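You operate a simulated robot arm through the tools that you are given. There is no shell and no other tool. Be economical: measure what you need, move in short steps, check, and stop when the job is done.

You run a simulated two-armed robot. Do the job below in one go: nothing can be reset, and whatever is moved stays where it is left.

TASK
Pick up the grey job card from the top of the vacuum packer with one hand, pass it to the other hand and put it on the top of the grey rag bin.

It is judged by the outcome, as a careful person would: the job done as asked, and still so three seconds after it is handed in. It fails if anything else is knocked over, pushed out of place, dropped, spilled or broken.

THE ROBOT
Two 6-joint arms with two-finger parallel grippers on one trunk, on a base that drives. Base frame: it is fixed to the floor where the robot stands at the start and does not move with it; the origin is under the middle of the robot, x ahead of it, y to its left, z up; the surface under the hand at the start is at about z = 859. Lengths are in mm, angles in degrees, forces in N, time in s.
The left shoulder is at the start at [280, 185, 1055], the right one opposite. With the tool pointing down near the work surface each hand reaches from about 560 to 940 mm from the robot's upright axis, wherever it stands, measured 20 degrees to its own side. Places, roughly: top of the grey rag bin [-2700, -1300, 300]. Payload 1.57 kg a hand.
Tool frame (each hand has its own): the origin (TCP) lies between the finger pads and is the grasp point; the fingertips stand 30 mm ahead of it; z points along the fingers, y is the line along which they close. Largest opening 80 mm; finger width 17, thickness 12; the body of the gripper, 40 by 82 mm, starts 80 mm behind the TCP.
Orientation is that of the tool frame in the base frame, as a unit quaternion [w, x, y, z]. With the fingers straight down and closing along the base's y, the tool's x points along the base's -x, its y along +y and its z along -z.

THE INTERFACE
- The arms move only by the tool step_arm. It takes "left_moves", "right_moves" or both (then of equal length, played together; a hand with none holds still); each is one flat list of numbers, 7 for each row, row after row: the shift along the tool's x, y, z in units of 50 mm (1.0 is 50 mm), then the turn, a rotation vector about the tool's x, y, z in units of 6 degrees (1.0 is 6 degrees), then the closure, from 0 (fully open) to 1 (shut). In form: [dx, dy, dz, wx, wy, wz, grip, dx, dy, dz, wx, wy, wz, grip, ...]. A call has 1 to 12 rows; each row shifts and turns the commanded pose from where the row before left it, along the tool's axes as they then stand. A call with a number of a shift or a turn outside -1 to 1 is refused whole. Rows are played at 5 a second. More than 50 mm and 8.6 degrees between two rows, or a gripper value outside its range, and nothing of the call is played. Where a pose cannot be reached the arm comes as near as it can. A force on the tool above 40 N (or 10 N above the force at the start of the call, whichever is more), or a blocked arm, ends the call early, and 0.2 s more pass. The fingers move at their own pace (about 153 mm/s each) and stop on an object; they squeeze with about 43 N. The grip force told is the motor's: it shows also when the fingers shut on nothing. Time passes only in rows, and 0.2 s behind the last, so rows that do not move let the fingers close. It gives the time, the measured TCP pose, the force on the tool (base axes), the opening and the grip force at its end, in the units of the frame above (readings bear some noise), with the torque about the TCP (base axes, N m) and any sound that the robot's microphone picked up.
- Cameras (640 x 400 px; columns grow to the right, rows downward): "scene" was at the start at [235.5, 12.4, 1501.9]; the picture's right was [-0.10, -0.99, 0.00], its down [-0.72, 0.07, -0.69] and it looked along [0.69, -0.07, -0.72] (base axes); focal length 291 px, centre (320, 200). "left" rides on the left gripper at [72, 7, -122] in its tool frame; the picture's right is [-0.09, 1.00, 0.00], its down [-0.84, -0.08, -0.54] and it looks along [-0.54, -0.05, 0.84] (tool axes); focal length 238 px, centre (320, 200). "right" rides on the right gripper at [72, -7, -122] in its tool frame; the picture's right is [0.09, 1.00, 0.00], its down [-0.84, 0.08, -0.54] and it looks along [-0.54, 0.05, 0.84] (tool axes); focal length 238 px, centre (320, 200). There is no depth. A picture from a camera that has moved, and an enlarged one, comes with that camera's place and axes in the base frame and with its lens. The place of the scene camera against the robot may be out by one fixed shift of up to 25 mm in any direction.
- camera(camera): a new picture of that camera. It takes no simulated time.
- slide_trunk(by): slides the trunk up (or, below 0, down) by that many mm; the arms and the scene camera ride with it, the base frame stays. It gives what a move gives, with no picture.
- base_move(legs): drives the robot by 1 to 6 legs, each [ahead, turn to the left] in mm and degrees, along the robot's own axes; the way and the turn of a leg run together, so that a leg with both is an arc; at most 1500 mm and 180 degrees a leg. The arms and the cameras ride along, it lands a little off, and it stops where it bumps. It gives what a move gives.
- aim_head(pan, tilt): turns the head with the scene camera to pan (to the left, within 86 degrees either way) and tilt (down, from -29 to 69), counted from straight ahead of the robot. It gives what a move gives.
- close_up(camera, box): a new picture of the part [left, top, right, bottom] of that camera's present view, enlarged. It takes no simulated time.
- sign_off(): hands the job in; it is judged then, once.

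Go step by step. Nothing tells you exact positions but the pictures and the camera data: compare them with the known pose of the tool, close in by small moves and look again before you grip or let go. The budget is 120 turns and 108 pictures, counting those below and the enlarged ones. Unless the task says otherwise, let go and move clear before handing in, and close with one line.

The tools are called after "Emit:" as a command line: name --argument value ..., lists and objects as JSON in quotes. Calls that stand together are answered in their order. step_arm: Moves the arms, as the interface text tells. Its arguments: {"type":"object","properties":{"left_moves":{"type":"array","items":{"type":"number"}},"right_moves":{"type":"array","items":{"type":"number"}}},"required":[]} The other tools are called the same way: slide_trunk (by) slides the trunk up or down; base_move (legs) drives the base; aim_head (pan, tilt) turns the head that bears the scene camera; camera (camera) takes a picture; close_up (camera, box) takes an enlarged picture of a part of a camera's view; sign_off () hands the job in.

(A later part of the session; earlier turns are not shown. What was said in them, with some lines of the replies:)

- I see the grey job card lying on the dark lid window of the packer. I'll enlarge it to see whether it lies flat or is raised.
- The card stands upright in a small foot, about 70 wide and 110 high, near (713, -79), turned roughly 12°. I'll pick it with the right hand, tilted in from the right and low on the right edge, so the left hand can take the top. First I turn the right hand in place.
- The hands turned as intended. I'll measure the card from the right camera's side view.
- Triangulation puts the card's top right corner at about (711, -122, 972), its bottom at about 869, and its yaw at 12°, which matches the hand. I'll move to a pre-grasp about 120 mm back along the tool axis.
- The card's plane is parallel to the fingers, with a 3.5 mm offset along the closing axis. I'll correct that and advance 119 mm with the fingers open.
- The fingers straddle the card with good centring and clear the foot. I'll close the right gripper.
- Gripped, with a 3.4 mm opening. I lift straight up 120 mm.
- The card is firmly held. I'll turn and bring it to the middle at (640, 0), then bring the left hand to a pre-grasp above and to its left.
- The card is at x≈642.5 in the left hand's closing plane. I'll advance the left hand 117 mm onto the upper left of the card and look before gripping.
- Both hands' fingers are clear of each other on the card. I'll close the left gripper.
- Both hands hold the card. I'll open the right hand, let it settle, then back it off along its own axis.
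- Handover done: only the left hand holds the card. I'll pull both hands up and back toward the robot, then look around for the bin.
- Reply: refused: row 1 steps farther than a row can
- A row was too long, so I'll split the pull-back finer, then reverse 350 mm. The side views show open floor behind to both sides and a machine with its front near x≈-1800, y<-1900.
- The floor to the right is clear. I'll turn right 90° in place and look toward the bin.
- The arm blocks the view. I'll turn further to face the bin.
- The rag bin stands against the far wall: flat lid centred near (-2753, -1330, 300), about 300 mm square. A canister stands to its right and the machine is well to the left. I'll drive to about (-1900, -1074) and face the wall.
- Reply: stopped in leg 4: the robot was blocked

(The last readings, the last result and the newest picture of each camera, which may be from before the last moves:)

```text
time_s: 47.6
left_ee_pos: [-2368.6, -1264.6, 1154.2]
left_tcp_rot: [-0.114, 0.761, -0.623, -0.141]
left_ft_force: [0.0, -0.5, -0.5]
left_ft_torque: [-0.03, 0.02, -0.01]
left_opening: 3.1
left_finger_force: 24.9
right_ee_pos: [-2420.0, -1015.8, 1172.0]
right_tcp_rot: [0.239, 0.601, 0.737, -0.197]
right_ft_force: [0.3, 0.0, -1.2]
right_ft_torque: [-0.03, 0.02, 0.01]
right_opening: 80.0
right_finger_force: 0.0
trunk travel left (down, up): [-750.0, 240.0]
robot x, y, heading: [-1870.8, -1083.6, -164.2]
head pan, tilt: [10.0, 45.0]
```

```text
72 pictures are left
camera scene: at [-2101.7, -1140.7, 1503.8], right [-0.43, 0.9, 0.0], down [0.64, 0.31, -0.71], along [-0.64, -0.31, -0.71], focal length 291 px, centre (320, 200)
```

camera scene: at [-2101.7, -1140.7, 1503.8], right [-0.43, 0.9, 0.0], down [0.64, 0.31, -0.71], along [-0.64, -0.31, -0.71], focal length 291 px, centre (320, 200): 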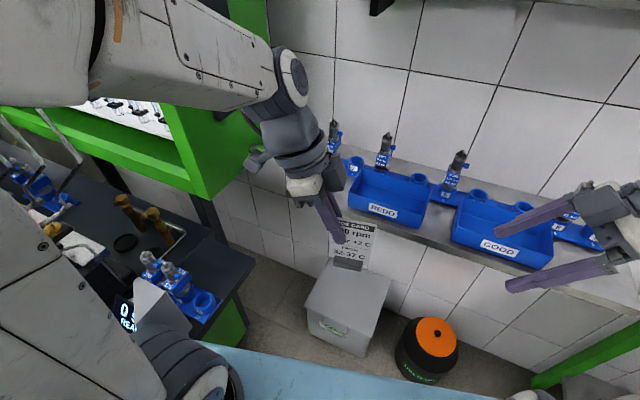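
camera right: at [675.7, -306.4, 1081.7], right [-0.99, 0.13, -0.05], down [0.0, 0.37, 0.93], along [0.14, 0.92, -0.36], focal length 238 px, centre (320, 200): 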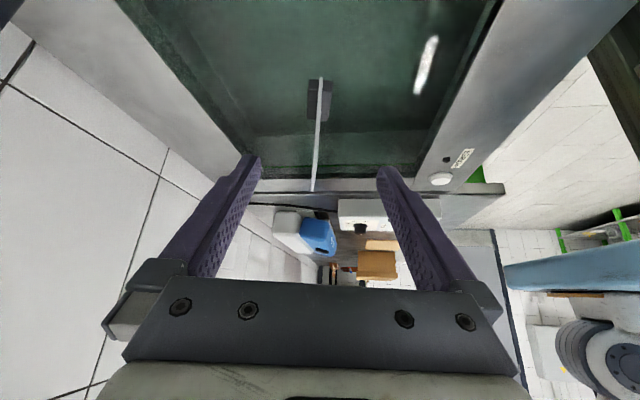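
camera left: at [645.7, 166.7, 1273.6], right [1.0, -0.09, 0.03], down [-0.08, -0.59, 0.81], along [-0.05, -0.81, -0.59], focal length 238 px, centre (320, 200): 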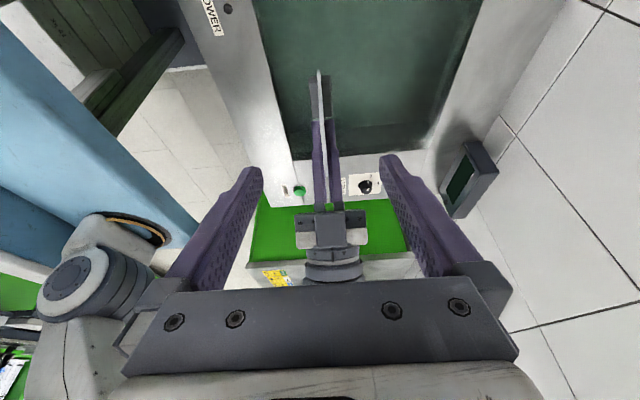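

The turn was blocked partway. Before moving I'll look left and right to see what touches.

Emit:
aim_head --pan 60 --tilt 35

Emit:
camera --camera "scene"

Emit:
aim_head --pan -50 --tilt 40

Emit:
camera --camera "scene"

Emit:
camera --camera "right"

Emit:
camera --camera "left"

```text
time_s: 48.8
left_ee_pos: [-2369.4, -1263.7, 1153.3]
left_tcp_rot: [-0.114, 0.761, -0.623, -0.141]
left_ft_force: [0.5, -0.5, 0.1]
left_ft_torque: [0.0, -0.03, 0.02]
left_opening: 3.6
left_finger_force: 24.3
right_ee_pos: [-2420.3, -1015.2, 1174.4]
right_tcp_rot: [0.239, 0.601, 0.737, -0.196]
right_ft_force: [-0.6, 0.5, 0.5]
right_ft_torque: [0.02, 0.0, -0.01]
right_opening: 80.1
right_finger_force: 0.0
trunk travel left (down, up): [-750.0, 240.0]
robot x, y, heading: [-1867.6, -1082.1, -164.0]
head pan, tilt: [60.0, 35.0]
```

```text
71 pictures are left
camera scene: at [-2050.1, -1190.8, 1518.5], right [-0.97, 0.25, 0.0], down [0.14, 0.56, -0.82], along [-0.2, -0.79, -0.57], focal length 291 px, centre (320, 200)
```

scene: 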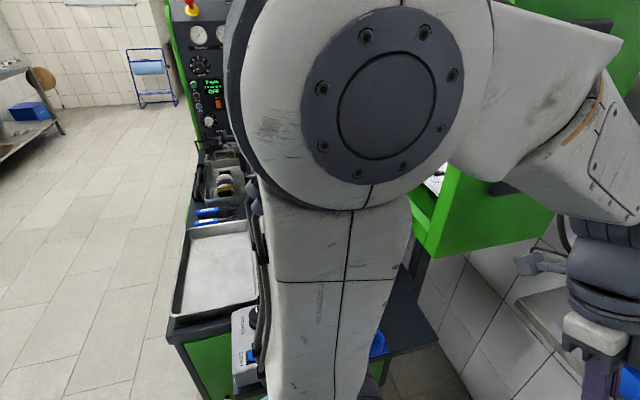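

```text
time_s: 50.7
left_ee_pos: [-2368.6, -1264.4, 1153.5]
left_tcp_rot: [-0.114, 0.761, -0.623, -0.141]
left_ft_force: [-0.6, -0.2, -0.8]
left_ft_torque: [0.01, -0.01, 0.03]
left_opening: 3.1
left_finger_force: 24.4
right_ee_pos: [-2421.4, -1015.3, 1174.0]
right_tcp_rot: [0.24, 0.6, 0.737, -0.197]
right_ft_force: [-0.3, -0.9, 0.2]
right_ft_torque: [0.02, -0.04, 0.02]
right_opening: 80.1
right_finger_force: 0.0
trunk travel left (down, up): [-750.0, 240.0]
robot x, y, heading: [-1866.6, -1082.4, -163.7]
head pan, tilt: [-50.0, 40.0]
```

```text
70 pictures are left
camera scene: at [-2098.7, -1057.7, 1511.0], right [0.56, 0.83, 0.0], down [0.53, -0.36, -0.77], along [-0.63, 0.43, -0.64], focal length 291 px, centre (320, 200)
```

scene: 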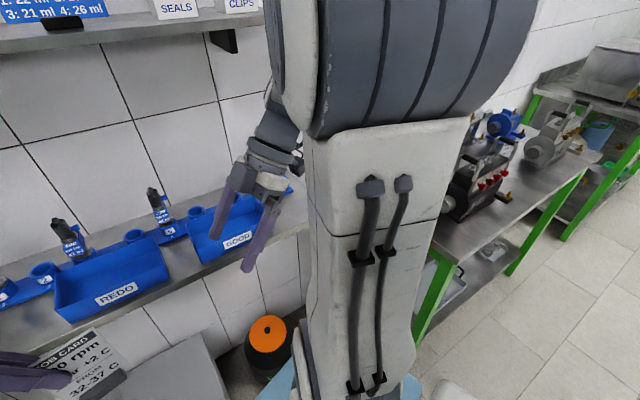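

```text
69 pictures are left
camera right: at [-2453.2, -888.0, 1229.4], right [0.96, 0.27, -0.06], down [0.15, -0.33, 0.93], along [0.23, -0.9, -0.36], focal length 238 px, centre (320, 200)
```

right: 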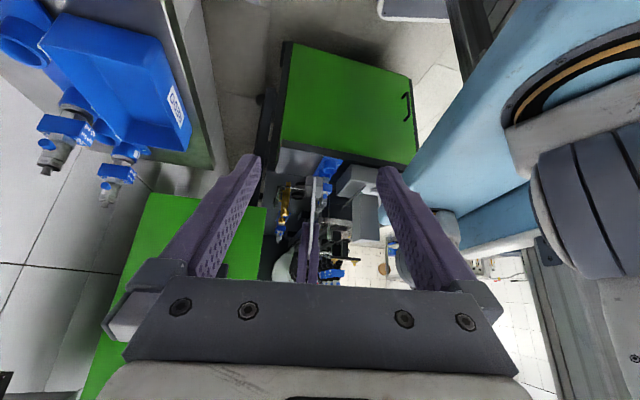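

```text
68 pictures are left
camera left: at [-2353.9, -1373.7, 1241.1], right [-0.99, -0.11, 0.03], down [-0.04, 0.59, 0.8], along [-0.11, 0.8, -0.59], focal length 238 px, centre (320, 200)
```

left: 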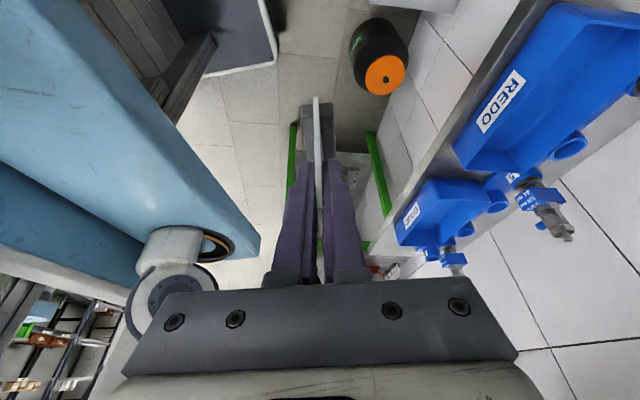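

I think the left forearm's front corner met the green cabinet hanging at the left, since everything else is clear. I'll undo the turn slightly, back off the way I came, then square up to the wall with more room.

Emit:
base_move --legs '[[0, 4], [-350, 0], [0, -20]]'

Emit:
aim_head --pan 15 --tilt 25

Emit:
camera --camera "scene"

```text
time_s: 54.5
left_ee_pos: [-2066.1, -1001.3, 1152.2]
left_tcp_rot: [0.133, -0.669, 0.721, 0.124]
left_ft_force: [0.1, -0.8, -0.4]
left_ft_torque: [0.0, 0.03, 0.01]
left_opening: 3.3
left_finger_force: 23.9
right_ee_pos: [-2050.2, -747.8, 1173.5]
right_tcp_rot: [0.21, 0.697, 0.647, -0.227]
right_ft_force: [0.4, -0.3, -0.2]
right_ft_torque: [0.01, -0.01, 0.03]
right_opening: 79.9
right_finger_force: 0.0
trunk travel left (down, up): [-750.0, 240.0]
robot x, y, heading: [-1535.8, -961.7, 180.1]
head pan, tilt: [-50.0, 40.0]
```

```text
time_s: 55.9
left_ee_pos: [-2067.0, -1000.9, 1153.4]
left_tcp_rot: [0.132, -0.669, 0.72, 0.124]
left_ft_force: [0.1, 0.1, 0.2]
left_ft_torque: [0.0, 0.01, 0.0]
left_opening: 3.1
left_finger_force: 24.1
right_ee_pos: [-2049.6, -748.9, 1174.0]
right_tcp_rot: [0.21, 0.697, 0.647, -0.226]
right_ft_force: [-0.8, 0.1, -0.1]
right_ft_torque: [-0.02, -0.03, 0.0]
right_opening: 80.1
right_finger_force: 0.0
trunk travel left (down, up): [-750.0, 240.0]
robot x, y, heading: [-1535.2, -963.4, 180.0]
head pan, tilt: [15.0, 25.0]
```

```text
67 pictures are left
camera scene: at [-1791.0, -965.0, 1534.3], right [-0.26, 0.97, 0.0], down [0.41, 0.11, -0.91], along [-0.88, -0.23, -0.42], focal length 291 px, centre (320, 200)
```

scene: 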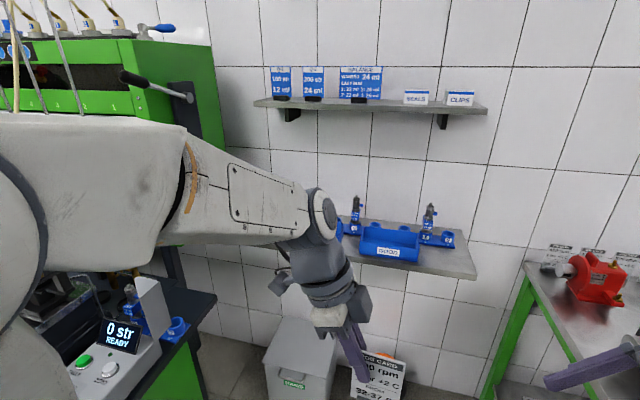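

The camera and hand readings still agree with the pictures, and the card is held upright. I want to know where the machine's right end is, so I'll look that way.

Emit:
aim_head --pan 40 --tilt 40

Emit:
camera --camera "scene"

Emit:
close_up --camera "left" --box '[160, 0, 480, 200]'

Emit:
camera --camera "right"

```text
time_s: 56.8
left_ee_pos: [-2067.3, -1001.5, 1154.1]
left_tcp_rot: [0.133, -0.669, 0.721, 0.124]
left_ft_force: [0.1, -1.0, -0.6]
left_ft_torque: [0.0, 0.0, 0.02]
left_opening: 3.3
left_finger_force: 24.4
right_ee_pos: [-2049.7, -748.5, 1173.6]
right_tcp_rot: [0.21, 0.697, 0.647, -0.228]
right_ft_force: [-1.1, -0.2, -0.3]
right_ft_torque: [-0.01, -0.02, 0.01]
right_opening: 80.1
right_finger_force: 0.0
trunk travel left (down, up): [-750.0, 240.0]
robot x, y, heading: [-1539.2, -963.1, 180.0]
head pan, tilt: [40.0, 40.0]
```

```text
66 pictures are left
camera scene: at [-1767.2, -995.9, 1511.0], right [-0.64, 0.77, 0.0], down [0.49, 0.41, -0.77], along [-0.59, -0.49, -0.64], focal length 291 px, centre (320, 200)
```

scene: 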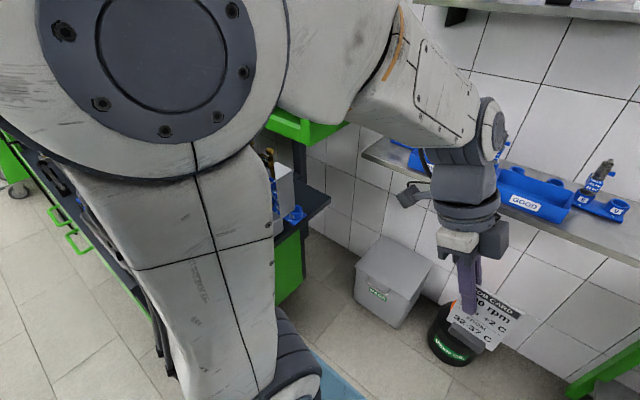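

```text
2.00 times, centred on (320, 100) of left
camera zoom: at [-2082.4, -1111.5, 1241.0], right [-0.99, 0.16, 0.03], down [0.12, 0.58, 0.8], along [0.11, 0.8, -0.59], focal length 477 px, centre (320, 400)
```

zoom: 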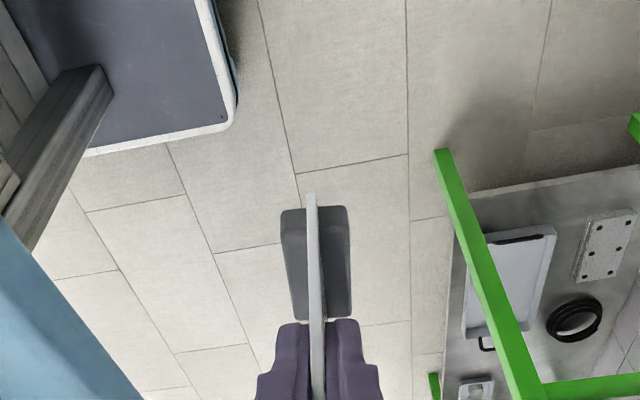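

```text
64 pictures are left
camera right: at [-2046.5, -617.0, 1229.4], right [1.0, 0.0, -0.06], down [0.05, -0.36, 0.93], along [-0.02, -0.93, -0.36], focal length 238 px, centre (320, 200)
```

right: 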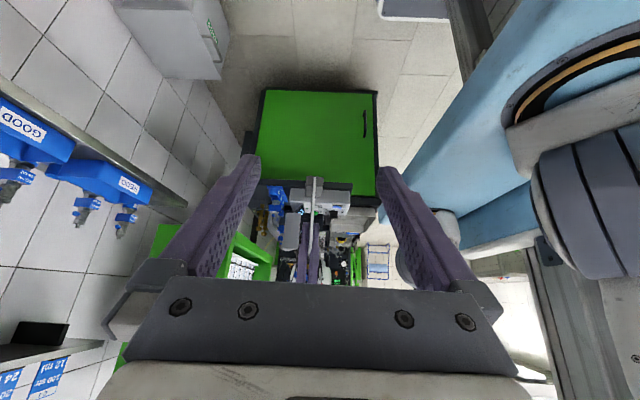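

The machine's end is at y≈-1780 with its counter overhanging to about -1600, and a wall shelf at z≈850 hangs over the back of the bin. I'll lower the trunk here in the open so the arms pass below the shelf and cabinet, then extend the left hand.

Emit:
slide_trunk --by -560

Emit:
aim_head --pan 15 --tilt 15

Emit:
camera --camera "scene"

```text
refused: -560 is not a number from -400 to 400
```

```text
time_s: 57.7
left_ee_pos: [-2066.9, -1002.1, 1153.2]
left_tcp_rot: [0.133, -0.668, 0.722, 0.124]
left_ft_force: [0.7, 0.6, -0.9]
left_ft_torque: [-0.01, 0.02, 0.02]
left_opening: 3.3
left_finger_force: 24.3
right_ee_pos: [-2050.2, -748.0, 1173.9]
right_tcp_rot: [0.211, 0.696, 0.647, -0.228]
right_ft_force: [-0.2, 0.0, -0.5]
right_ft_torque: [0.0, -0.03, -0.02]
right_opening: 80.0
right_finger_force: 0.1
trunk travel left (down, up): [-750.0, 240.0]
robot x, y, heading: [-1537.8, -961.8, 180.1]
head pan, tilt: [15.0, 15.0]
```

```text
63 pictures are left
camera scene: at [-1792.2, -965.5, 1550.5], right [-0.26, 0.97, 0.0], down [0.25, 0.07, -0.97], along [-0.93, -0.25, -0.26], focal length 291 px, centre (320, 200)
```

scene: 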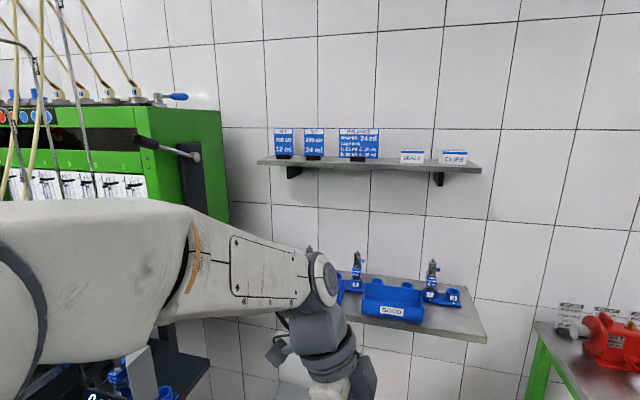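

Emit:
slide_trunk --by -280

Emit:
slide_trunk --by -280

Emit:
aim_head --pan 15 --tilt 20

Emit:
camera --camera "scene"

```text
time_s: 60.5
left_ee_pos: [-2067.0, -1002.8, 874.0]
left_tcp_rot: [0.133, -0.669, 0.721, 0.123]
left_ft_force: [-0.3, -0.6, 0.2]
left_ft_torque: [0.03, -0.02, 0.01]
left_opening: 3.6
left_finger_force: 23.7
right_ee_pos: [-2049.0, -748.2, 893.7]
right_tcp_rot: [0.211, 0.697, 0.647, -0.228]
right_ft_force: [0.5, -0.8, 0.6]
right_ft_torque: [0.0, 0.03, -0.01]
right_opening: 79.9
right_finger_force: 0.2
trunk travel left (down, up): [-470.0, 520.0]
robot x, y, heading: [-1538.4, -963.0, 179.8]
head pan, tilt: [15.0, 15.0]
```

```text
time_s: 63.3
left_ee_pos: [-2066.5, -1003.5, 593.4]
left_tcp_rot: [0.133, -0.669, 0.721, 0.124]
left_ft_force: [-0.3, -0.3, -0.2]
left_ft_torque: [-0.03, 0.0, -0.01]
left_opening: 3.1
left_finger_force: 24.4
right_ee_pos: [-2049.7, -749.5, 613.9]
right_tcp_rot: [0.21, 0.697, 0.647, -0.227]
right_ft_force: [0.2, -0.3, -0.5]
right_ft_torque: [0.01, 0.01, -0.03]
right_opening: 79.9
right_finger_force: 0.1
trunk travel left (down, up): [-190.0, 800.0]
robot x, y, heading: [-1538.0, -960.8, 180.1]
head pan, tilt: [15.0, 15.0]
```

```text
time_s: 64.0
left_ee_pos: [-2066.8, -1002.2, 594.8]
left_tcp_rot: [0.133, -0.669, 0.721, 0.124]
left_ft_force: [0.6, 0.0, -0.9]
left_ft_torque: [-0.02, 0.0, 0.0]
left_opening: 3.2
left_finger_force: 24.5
right_ee_pos: [-2049.7, -748.2, 613.0]
right_tcp_rot: [0.211, 0.697, 0.647, -0.227]
right_ft_force: [0.6, -0.3, -0.1]
right_ft_torque: [-0.02, 0.03, 0.02]
right_opening: 80.0
right_finger_force: 0.1
trunk travel left (down, up): [-190.0, 800.0]
robot x, y, heading: [-1535.8, -966.0, 180.0]
head pan, tilt: [15.0, 20.0]
```

```text
62 pictures are left
camera scene: at [-1791.9, -965.3, 982.4], right [-0.26, 0.97, 0.0], down [0.33, 0.09, -0.94], along [-0.91, -0.24, -0.34], focal length 291 px, centre (320, 200)
```

scene: 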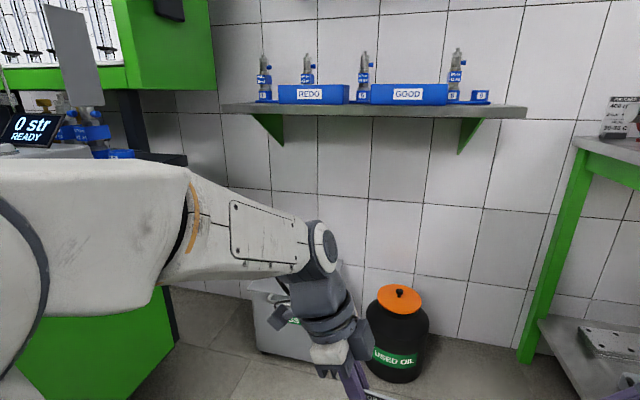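

The shelf underside is at about z=930 and the arms are now below it. I'll extend the left hand to about 680 ahead, 280 left, at a lower height, still clear of everything.

Emit:
step_arm --left_moves '[0.7, 0.33, 0.064, 0, 0, 0, 1, 0.7, 0.33, 0.064, 0, 0, 0, 1, 0.7, 0.33, 0.064, 0, 0, 0, 1, 0.7, 0.33, 0.064, 0, 0, 0, 1, 0.7, 0.33, 0.064, 0, 0, 0, 1, 0.7, 0.33, 0.064, 0, 0, 0, 1, 0.7, 0.33, 0.064, 0, 0, 0, 1, 0.7, 0.33, 0.064, 0, 0, 0, 1]'

Emit:
aim_head --pan 15 --tilt 35

Emit:
camera --camera "scene"

Emit:
camera --camera "left"

```text
time_s: 65.8
left_ee_pos: [-2217.6, -1243.2, 470.6]
left_tcp_rot: [0.132, -0.669, 0.721, 0.124]
left_ft_force: [0.6, -0.5, -0.1]
left_ft_torque: [-0.04, -0.03, -0.02]
left_opening: 3.3
left_finger_force: 24.5
right_ee_pos: [-2048.2, -747.2, 614.3]
right_tcp_rot: [0.21, 0.697, 0.647, -0.227]
right_ft_force: [-0.3, -0.1, 0.3]
right_ft_torque: [-0.01, -0.02, 0.01]
right_opening: 80.2
right_finger_force: 0.1
trunk travel left (down, up): [-190.0, 800.0]
robot x, y, heading: [-1537.4, -963.3, 179.7]
head pan, tilt: [15.0, 20.0]
```

```text
time_s: 66.6
left_ee_pos: [-2216.3, -1241.7, 470.9]
left_tcp_rot: [0.132, -0.669, 0.721, 0.124]
left_ft_force: [-0.2, 0.3, -0.7]
left_ft_torque: [-0.02, -0.01, -0.02]
left_opening: 3.1
left_finger_force: 24.7
right_ee_pos: [-2049.8, -749.1, 613.9]
right_tcp_rot: [0.211, 0.696, 0.647, -0.227]
right_ft_force: [-0.4, 0.1, -0.6]
right_ft_torque: [-0.04, -0.02, -0.01]
right_opening: 80.2
right_finger_force: 0.0
trunk travel left (down, up): [-190.0, 800.0]
robot x, y, heading: [-1540.3, -965.1, 180.0]
head pan, tilt: [15.0, 35.0]
```

```text
61 pictures are left
camera scene: at [-1787.1, -964.1, 958.6], right [-0.26, 0.97, 0.0], down [0.55, 0.15, -0.82], along [-0.79, -0.21, -0.57], focal length 291 px, centre (320, 200)
```

scene: 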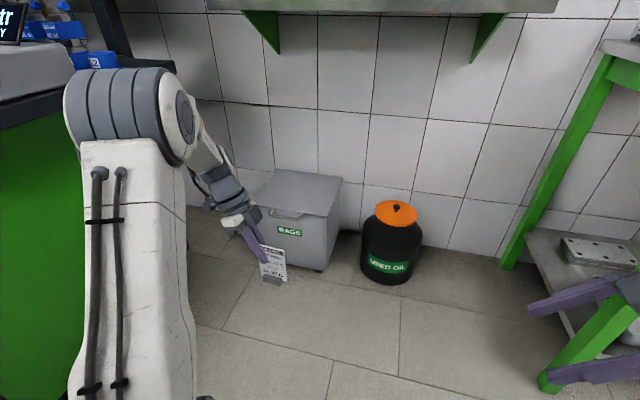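

```text
60 pictures are left
camera left: at [-2232.0, -1352.1, 558.2], right [-0.99, 0.16, 0.03], down [0.12, 0.58, 0.8], along [0.11, 0.8, -0.59], focal length 238 px, centre (320, 200)
```

left: 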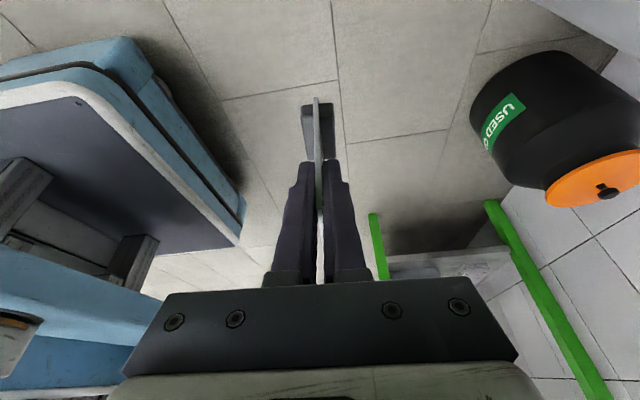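

Emit:
close_up --camera "scene" --box '[225, 150, 385, 250]'

Emit:
close_up --camera "scene" --box '[225, 220, 321, 290]'

```text
4.00 times, centred on (305, 200) of scene
camera zoom: at [-1787.1, -964.1, 958.6], right [-0.26, 0.97, 0.0], down [0.55, 0.15, -0.82], along [-0.79, -0.21, -0.57], focal length 1164 px, centre (380, 200)
```

zoom: 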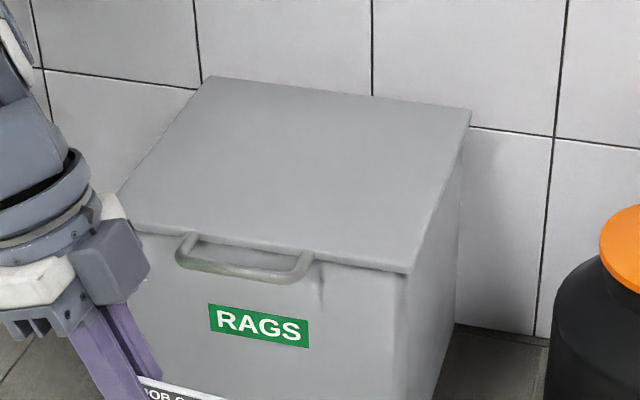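

```text
5.71 times, centred on (273, 255) of scene
camera zoom: at [-1787.1, -964.1, 958.6], right [-0.26, 0.97, 0.0], down [0.55, 0.15, -0.82], along [-0.79, -0.21, -0.57], focal length 1662 px, centre (589, -114)
```

zoom: 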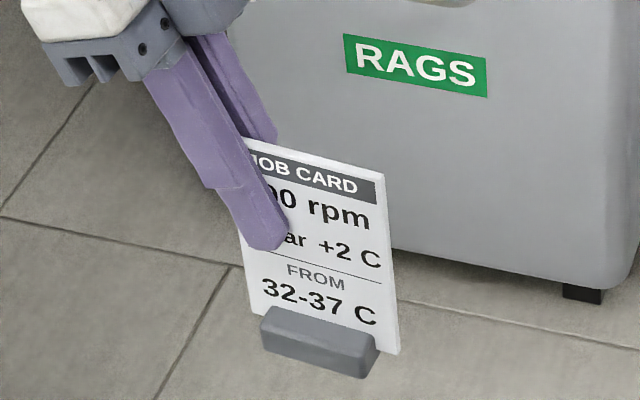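

The lid looks flat, between z=300 and 350. I'll raise the card 50 mm for margin, then drive 400 mm ahead so the card hangs over the lid.

Emit:
step_arm --left_moves '[-0.18, 0, -0.47, 0, 0, 0, 1, -0.18, 0, -0.47, 0, 0, 0, 1]'

Emit:
base_move --legs '[[250, 0]]'

Emit:
camera --camera "scene"

Emit:
camera --camera "left"

```text
time_s: 67.2
left_ee_pos: [-2215.6, -1243.6, 519.3]
left_tcp_rot: [0.133, -0.669, 0.721, 0.123]
left_ft_force: [0.3, -0.7, -0.7]
left_ft_torque: [0.01, 0.03, -0.01]
left_opening: 3.5
left_finger_force: 24.6
right_ee_pos: [-2049.2, -748.3, 614.5]
right_tcp_rot: [0.211, 0.697, 0.647, -0.227]
right_ft_force: [-0.2, 0.2, 0.4]
right_ft_torque: [0.01, -0.05, -0.01]
right_opening: 80.0
right_finger_force: 0.1
trunk travel left (down, up): [-190.0, 800.0]
robot x, y, heading: [-1539.8, -965.9, 180.0]
head pan, tilt: [15.0, 35.0]
```

```text
time_s: 69.0
left_ee_pos: [-2471.9, -1238.4, 519.6]
left_tcp_rot: [0.133, -0.667, 0.722, 0.124]
left_ft_force: [-0.4, 0.3, 0.1]
left_ft_torque: [0.02, -0.01, -0.02]
left_opening: 3.4
left_finger_force: 24.3
right_ee_pos: [-2302.8, -744.9, 613.4]
right_tcp_rot: [0.21, 0.698, 0.645, -0.228]
right_ft_force: [-0.6, -0.4, -0.6]
right_ft_torque: [-0.02, 0.0, 0.01]
right_opening: 80.0
right_finger_force: 0.0
trunk travel left (down, up): [-190.0, 800.0]
robot x, y, heading: [-1789.8, -959.0, 179.6]
head pan, tilt: [15.0, 35.0]
```

```text
57 pictures are left
camera scene: at [-2041.3, -962.0, 958.5], right [-0.25, 0.97, 0.0], down [0.56, 0.15, -0.82], along [-0.79, -0.21, -0.57], focal length 291 px, centre (320, 200)
```

scene: 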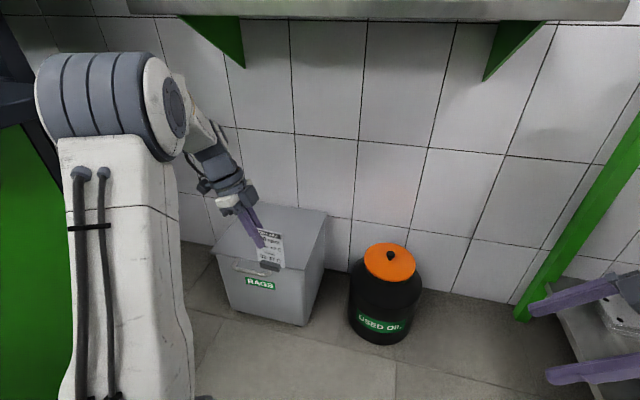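

```text
56 pictures are left
camera left: at [-2487.3, -1348.5, 607.5], right [-0.99, 0.17, 0.03], down [0.12, 0.58, 0.8], along [0.11, 0.8, -0.59], focal length 238 px, centre (320, 200)
```

left: 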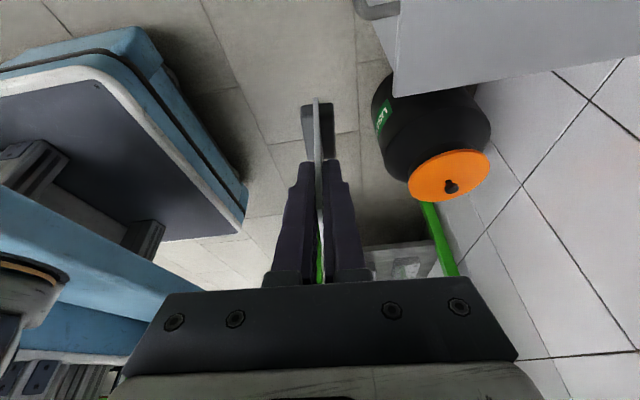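

Emit:
close_up --camera "scene" --box '[190, 190, 350, 290]'

Emit:
close_up --camera "left" --box '[340, 0, 500, 100]'

```text
4.00 times, centred on (270, 240) of scene
camera zoom: at [-2041.3, -962.0, 958.5], right [-0.25, 0.97, 0.0], down [0.56, 0.15, -0.82], along [-0.79, -0.21, -0.57], focal length 1164 px, centre (520, 40)
```

zoom: 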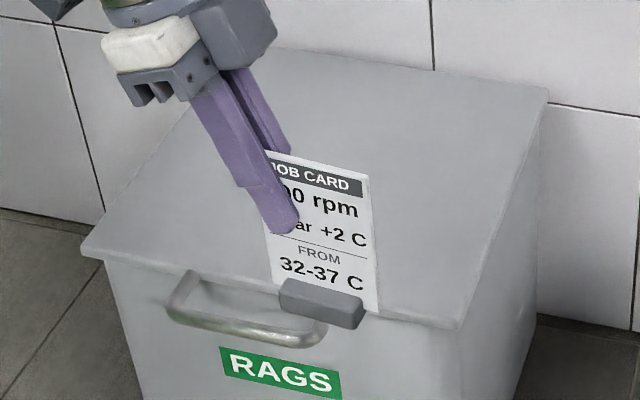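

```text
4.00 times, centred on (420, 50) of left
camera zoom: at [-2487.3, -1348.5, 607.5], right [-0.99, 0.17, 0.03], down [0.12, 0.58, 0.8], along [0.11, 0.8, -0.59], focal length 953 px, centre (-80, 800)
```

zoom: 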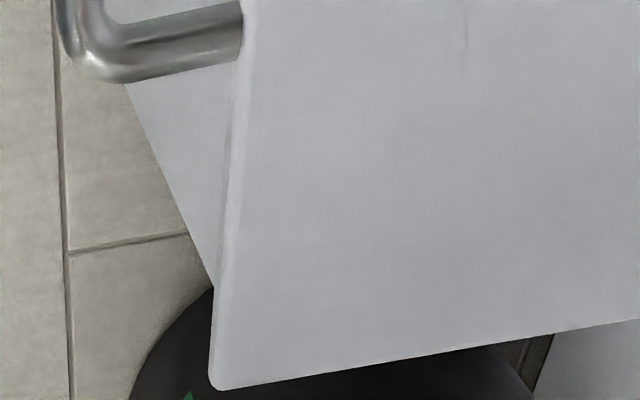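

The left camera gives the lid at z≈300 and flat, with its front right corner at (-2570, -1148), so the lid centre is about (-2715, -1300). I'll drive 180 mm more.

Emit:
base_move --legs '[[180, 0]]'

Emit:
camera --camera "scene"

Emit:
camera --camera "left"

```text
time_s: 70.5
left_ee_pos: [-2654.1, -1233.5, 519.9]
left_tcp_rot: [0.133, -0.665, 0.725, 0.123]
left_ft_force: [-0.3, -0.4, -0.6]
left_ft_torque: [0.0, -0.01, 0.01]
left_opening: 3.6
left_finger_force: 24.2
right_ee_pos: [-2482.9, -740.0, 613.1]
right_tcp_rot: [0.209, 0.7, 0.643, -0.228]
right_ft_force: [-0.3, -0.7, 0.6]
right_ft_torque: [0.0, 0.03, 0.01]
right_opening: 79.9
right_finger_force: 0.1
trunk travel left (down, up): [-190.0, 800.0]
robot x, y, heading: [-1969.2, -956.4, 179.4]
head pan, tilt: [15.0, 35.0]
```

```text
53 pictures are left
camera scene: at [-2222.8, -959.1, 958.5], right [-0.25, 0.97, 0.0], down [0.56, 0.14, -0.82], along [-0.79, -0.2, -0.57], focal length 291 px, centre (320, 200)
```

scene: 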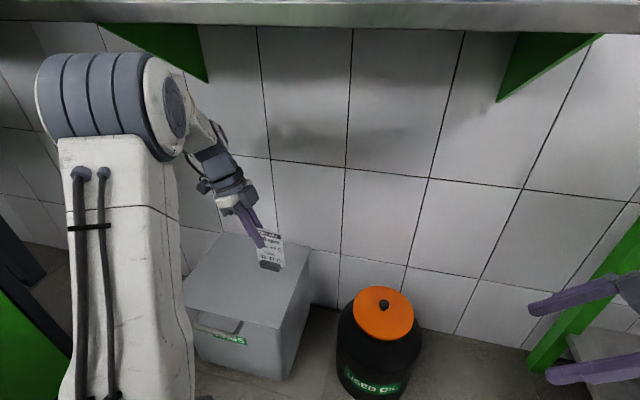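

```text
52 pictures are left
camera left: at [-2670.7, -1343.2, 607.5], right [-0.98, 0.17, 0.03], down [0.13, 0.58, 0.8], along [0.12, 0.8, -0.59], focal length 238 px, centre (320, 200)
```

left: 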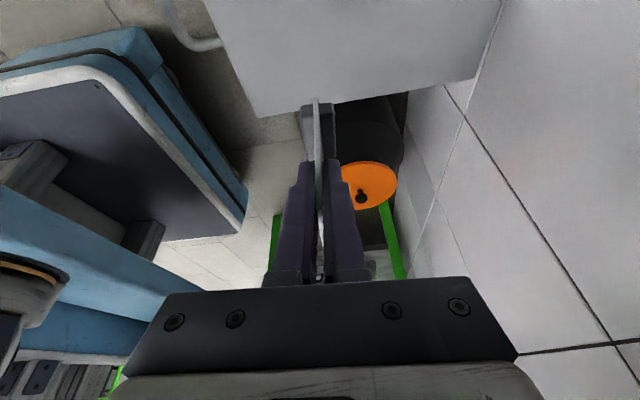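

I'll shift the hand to centre the card on the lid, about (-36, -76), and lower 60 mm, then look.

Emit:
step_arm --left_moves '[0.494, 0.196, -0.188, 0, 0, 0, 1, 0.494, 0.196, -0.188, 0, 0, 0, 1, 0.494, 0.196, -0.188, 0, 0, 0, 1, 0.214, 0, 0.562, 0, 0, 0, 1, 0.214, 0, 0.562, 0, 0, 0, 1]'

Emit:
close_up --camera "scene" --box '[160, 200, 352, 320]'

Emit:
camera --camera "left"

```text
time_s: 71.7
left_ee_pos: [-2690.3, -1310.7, 458.0]
left_tcp_rot: [0.133, -0.665, 0.725, 0.122]
left_ft_force: [0.3, -0.6, -1.2]
left_ft_torque: [-0.02, 0.02, -0.02]
left_opening: 3.3
left_finger_force: 24.9
right_ee_pos: [-2483.1, -740.1, 613.4]
right_tcp_rot: [0.21, 0.7, 0.643, -0.23]
right_ft_force: [-0.6, -0.1, -0.3]
right_ft_torque: [-0.01, -0.01, 0.01]
right_opening: 79.8
right_finger_force: 0.0
trunk travel left (down, up): [-190.0, 800.0]
robot x, y, heading: [-1975.0, -963.7, 179.4]
head pan, tilt: [15.0, 35.0]
```

```text
3.33 times, centred on (256, 260) of scene
camera zoom: at [-2222.7, -959.1, 958.6], right [-0.25, 0.97, 0.0], down [0.56, 0.14, -0.82], along [-0.79, -0.2, -0.57], focal length 970 px, centre (533, 0)
```

zoom: 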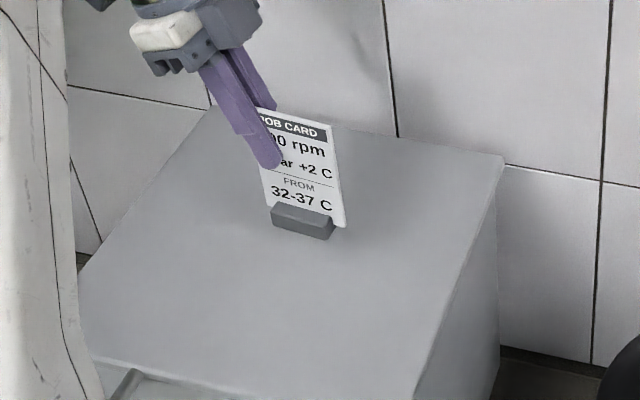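

```text
50 pictures are left
camera left: at [-2707.5, -1420.0, 546.1], right [-0.98, 0.17, 0.03], down [0.13, 0.58, 0.81], along [0.12, 0.8, -0.59], focal length 238 px, centre (320, 200)
```

left: 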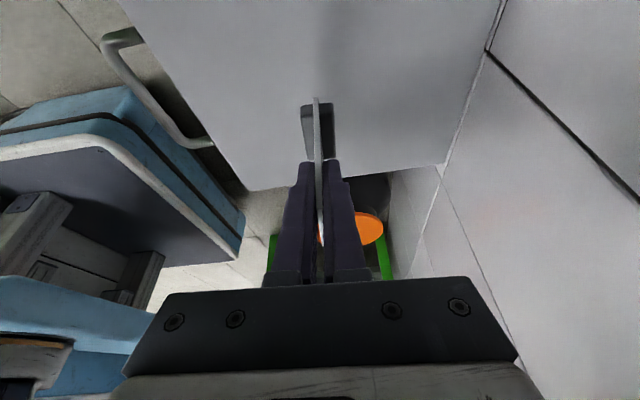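

The card hangs over the middle of the lid. I'll descend 40 mm, then continue in small steps until I feel contact.

Emit:
step_arm --left_moves '[0.095, 0, 0.25, 0, 0, 0, 1, 0.095, 0, 0.25, 0, 0, 0, 1, 0.095, 0, 0.25, 0, 0, 0, 1]'

Emit:
close_up --camera "scene" --box '[220, 220, 300, 270]'

Emit:
close_up --camera "left" --box '[240, 60, 400, 160]'

```text
time_s: 72.5
left_ee_pos: [-2691.2, -1311.2, 419.9]
left_tcp_rot: [0.133, -0.665, 0.725, 0.124]
left_ft_force: [0.3, -0.2, 3.3]
left_ft_torque: [0.19, -0.09, -0.04]
left_opening: 3.5
left_finger_force: 24.3
right_ee_pos: [-2482.5, -739.7, 613.1]
right_tcp_rot: [0.208, 0.7, 0.643, -0.229]
right_ft_force: [-0.3, 0.2, 0.4]
right_ft_torque: [-0.01, 0.03, -0.04]
right_opening: 80.1
right_finger_force: 0.0
trunk travel left (down, up): [-190.0, 800.0]
robot x, y, heading: [-1971.8, -960.4, 179.3]
head pan, tilt: [15.0, 35.0]
```

```text
8.00 times, centred on (260, 245) of scene
camera zoom: at [-2222.7, -959.1, 958.7], right [-0.25, 0.97, 0.0], down [0.56, 0.14, -0.82], along [-0.79, -0.2, -0.57], focal length 2328 px, centre (800, -160)
```

zoom: 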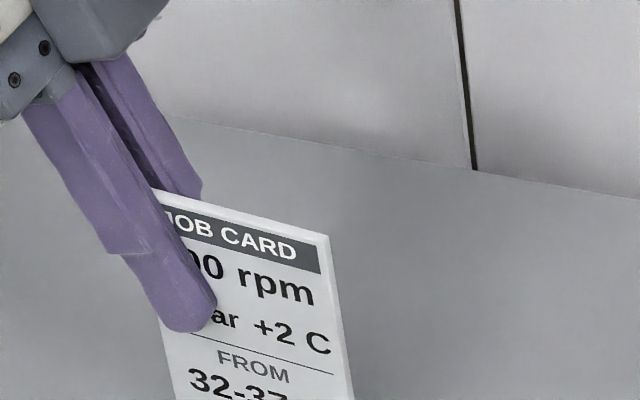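

```text
4.00 times, centred on (320, 110) of left
camera zoom: at [-2708.1, -1420.7, 506.5], right [-0.98, 0.17, 0.03], down [0.13, 0.58, 0.81], along [0.12, 0.8, -0.59], focal length 953 px, centre (320, 560)
```

zoom: 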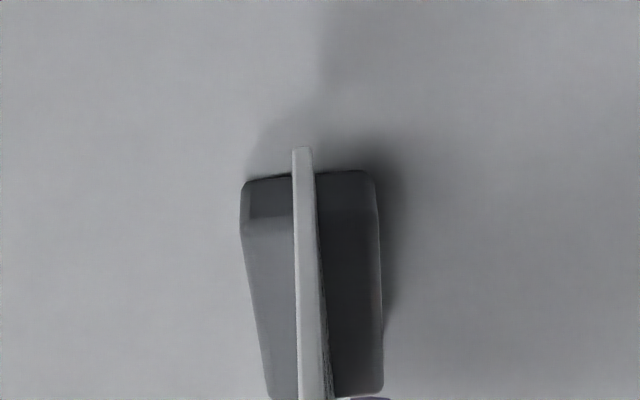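

Contact has just begun, with about 3 N upward. I'll lower a couple more mm to seat the foot.

Emit:
step_arm --left_moves '[0.01, 0, 0.026, 0, 0, 0, 1, 0.0, 0, 0, 0, 0, 0, 1]'

Emit:
close_up --camera "scene" --box '[220, 235, 300, 285]'

```text
time_s: 73.1
left_ee_pos: [-2693.2, -1310.7, 419.2]
left_tcp_rot: [0.133, -0.665, 0.724, 0.124]
left_ft_force: [0.9, -1.8, 11.1]
left_ft_torque: [0.39, -0.15, -0.06]
left_opening: 3.3
left_finger_force: 24.0
right_ee_pos: [-2481.9, -741.2, 615.3]
right_tcp_rot: [0.209, 0.699, 0.644, -0.229]
right_ft_force: [-0.3, -1.2, -0.2]
right_ft_torque: [-0.02, 0.0, 0.02]
right_opening: 79.7
right_finger_force: 0.0
trunk travel left (down, up): [-190.0, 800.0]
robot x, y, heading: [-1972.3, -958.6, 179.2]
head pan, tilt: [15.0, 35.0]
```

```text
8.00 times, centred on (260, 260) of scene
camera zoom: at [-2222.5, -959.1, 958.7], right [-0.25, 0.97, 0.0], down [0.56, 0.14, -0.82], along [-0.79, -0.2, -0.57], focal length 2328 px, centre (800, -280)
```

zoom: 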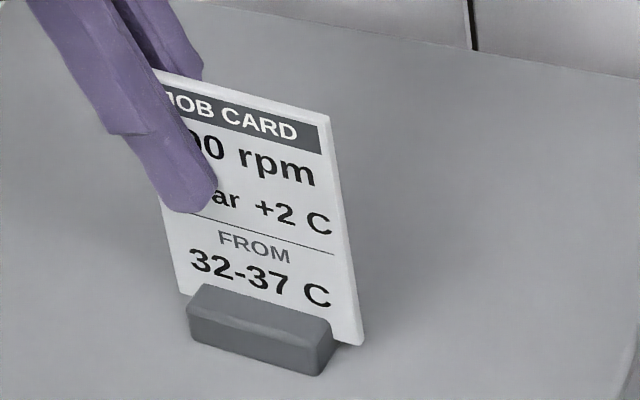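

The foot is seated firmly at about 11 N. I'll relax the press by a millimetre, open the left hand, and check.

Emit:
step_arm --left_moves '[-0.007, 0, -0.018, 0, 0, 0, 1, 0, 0, 0, 0, 0, 0, 0.85, 0, 0, 0, 0, 0, 0, 0.6, 0, 0, 0, 0, 0, 0, 0.3, 0, 0, 0, 0, 0, 0, 0, 0, 0, 0, 0, 0, 0, 0, 0, 0, 0, 0, 0, 0, 0]'

Emit:
close_up --camera "scene" --box '[200, 215, 312, 285]'

Emit:
close_up --camera "left" --box '[160, 50, 480, 250]'

```text
time_s: 74.7
left_ee_pos: [-2691.1, -1310.6, 418.7]
left_tcp_rot: [0.133, -0.665, 0.725, 0.123]
left_ft_force: [0.0, 0.3, -0.9]
left_ft_torque: [-0.01, 0.01, -0.02]
left_opening: 79.9
left_finger_force: 0.0
right_ee_pos: [-2481.6, -740.4, 613.1]
right_tcp_rot: [0.209, 0.7, 0.643, -0.228]
right_ft_force: [0.1, -0.2, 0.6]
right_ft_torque: [-0.01, 0.02, 0.0]
right_opening: 79.8
right_finger_force: 0.1
trunk travel left (down, up): [-190.0, 800.0]
robot x, y, heading: [-1979.7, -961.2, 179.7]
head pan, tilt: [15.0, 35.0]
```

```text
5.71 times, centred on (256, 250) of scene
camera zoom: at [-2222.8, -959.1, 958.5], right [-0.25, 0.97, 0.0], down [0.56, 0.14, -0.82], along [-0.79, -0.2, -0.57], focal length 1662 px, centre (686, -86)
```

zoom: 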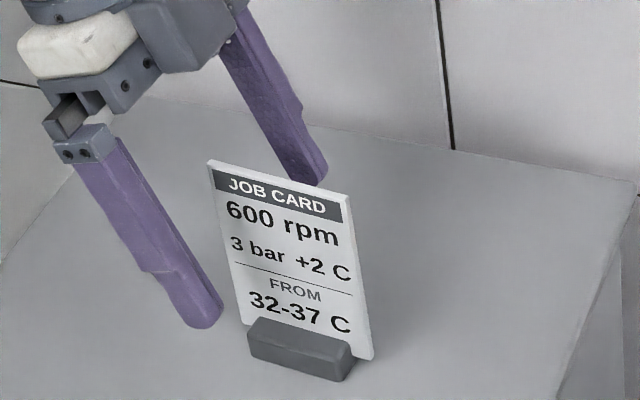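

```text
2.00 times, centred on (320, 150) of left
camera zoom: at [-2707.7, -1420.0, 506.7], right [-0.98, 0.17, 0.03], down [0.13, 0.58, 0.8], along [0.12, 0.8, -0.59], focal length 477 px, centre (320, 300)
```

zoom: 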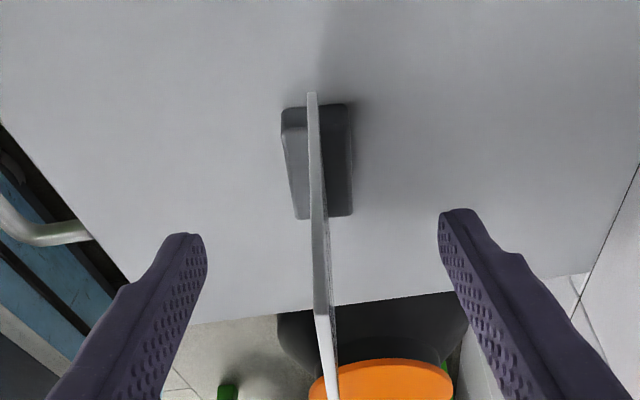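

The card stands free on the lid between the open fingers. I'll withdraw the hand along its own axis, then reverse the base to be clear.

Emit:
step_arm --left_moves '[0, 0, -0.4, 0, 0, 0, 0, 0, 0, -0.6, 0, 0, 0, 0, 0, 0, -0.7, 0, 0, 0, 0, 0, 0, -0.7, 0, 0, 0, 0, 0, 0, -0.6, 0, 0, 0, 0]'

Emit:
camera --camera "scene"

```text
time_s: 75.9
left_ee_pos: [-2692.9, -1363.4, 558.0]
left_tcp_rot: [0.134, -0.665, 0.725, 0.122]
left_ft_force: [0.2, -0.3, -0.7]
left_ft_torque: [0.0, 0.02, 0.0]
left_opening: 79.9
left_finger_force: 0.1
right_ee_pos: [-2482.1, -740.9, 613.5]
right_tcp_rot: [0.21, 0.7, 0.644, -0.229]
right_ft_force: [0.2, 0.5, -0.5]
right_ft_torque: [0.01, 0.0, 0.02]
right_opening: 80.0
right_finger_force: 0.0
trunk travel left (down, up): [-190.0, 800.0]
robot x, y, heading: [-1974.5, -958.5, 179.4]
head pan, tilt: [15.0, 35.0]
```

```text
44 pictures are left
camera scene: at [-2222.8, -959.1, 958.5], right [-0.25, 0.97, 0.0], down [0.56, 0.14, -0.82], along [-0.79, -0.2, -0.57], focal length 291 px, centre (320, 200)
```

scene: 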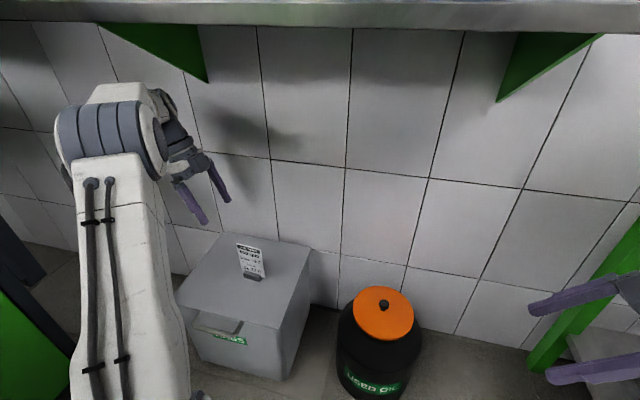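

The card stands alone and the hand is 90 mm above its top. I'll back the base off along the way I came and verify.

Emit:
base_move --legs '[[-400, 0]]'

Emit:
camera --camera "scene"

Emit:
close_up --camera "scene" --box '[240, 120, 400, 220]'

```text
time_s: 78.5
left_ee_pos: [-2277.7, -1372.4, 556.8]
left_tcp_rot: [0.133, -0.669, 0.721, 0.124]
left_ft_force: [0.9, -0.6, -0.2]
left_ft_torque: [0.01, 0.02, 0.0]
left_opening: 80.0
left_finger_force: 0.1
right_ee_pos: [-2072.1, -748.0, 613.7]
right_tcp_rot: [0.21, 0.697, 0.646, -0.228]
right_ft_force: [-0.3, 0.3, 0.2]
right_ft_torque: [-0.03, 0.0, -0.02]
right_opening: 79.9
right_finger_force: 0.0
trunk travel left (down, up): [-190.0, 800.0]
robot x, y, heading: [-1561.3, -961.0, 179.7]
head pan, tilt: [15.0, 35.0]
```

```text
43 pictures are left
camera scene: at [-1810.3, -964.1, 958.5], right [-0.26, 0.97, 0.0], down [0.55, 0.15, -0.82], along [-0.79, -0.21, -0.57], focal length 291 px, centre (320, 200)
```

scene: 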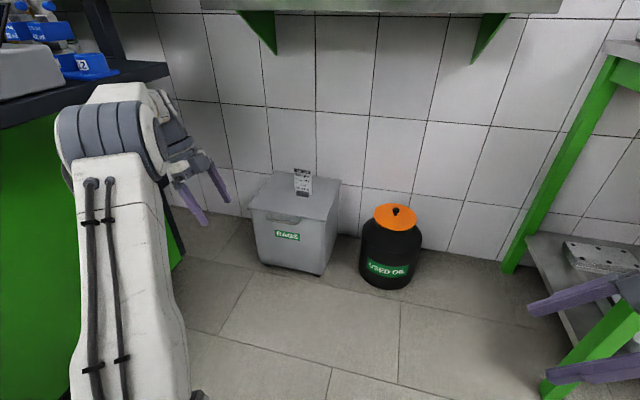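

```text
4.00 times, centred on (320, 170) of scene
camera zoom: at [-1810.3, -964.1, 958.5], right [-0.26, 0.97, 0.0], down [0.55, 0.15, -0.82], along [-0.79, -0.21, -0.57], focal length 1164 px, centre (320, 320)
```

zoom: 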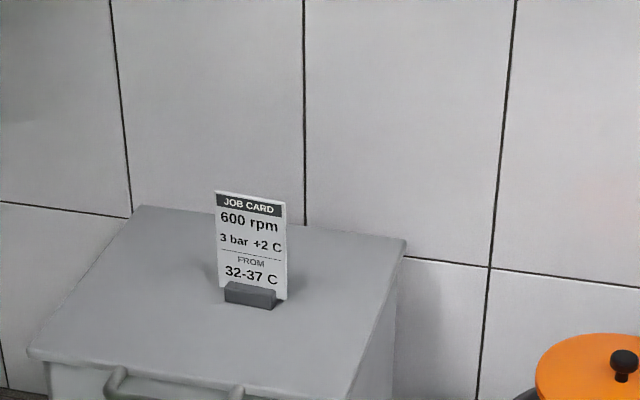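

The card stands upright in the middle of the rag bin's lid. Both hands are empty and well clear, and I see nothing disturbed around it, so I'm handing in.

Emit:
sign_off

```text
The job is handed in.
```

The job card was picked up with the right hand, passed to the left, and now stands upright on top of the grey rag bin. On the way there, one turn was blocked, probably by the left forearm touching the green cabinet; I backed off and saw nothing moved.
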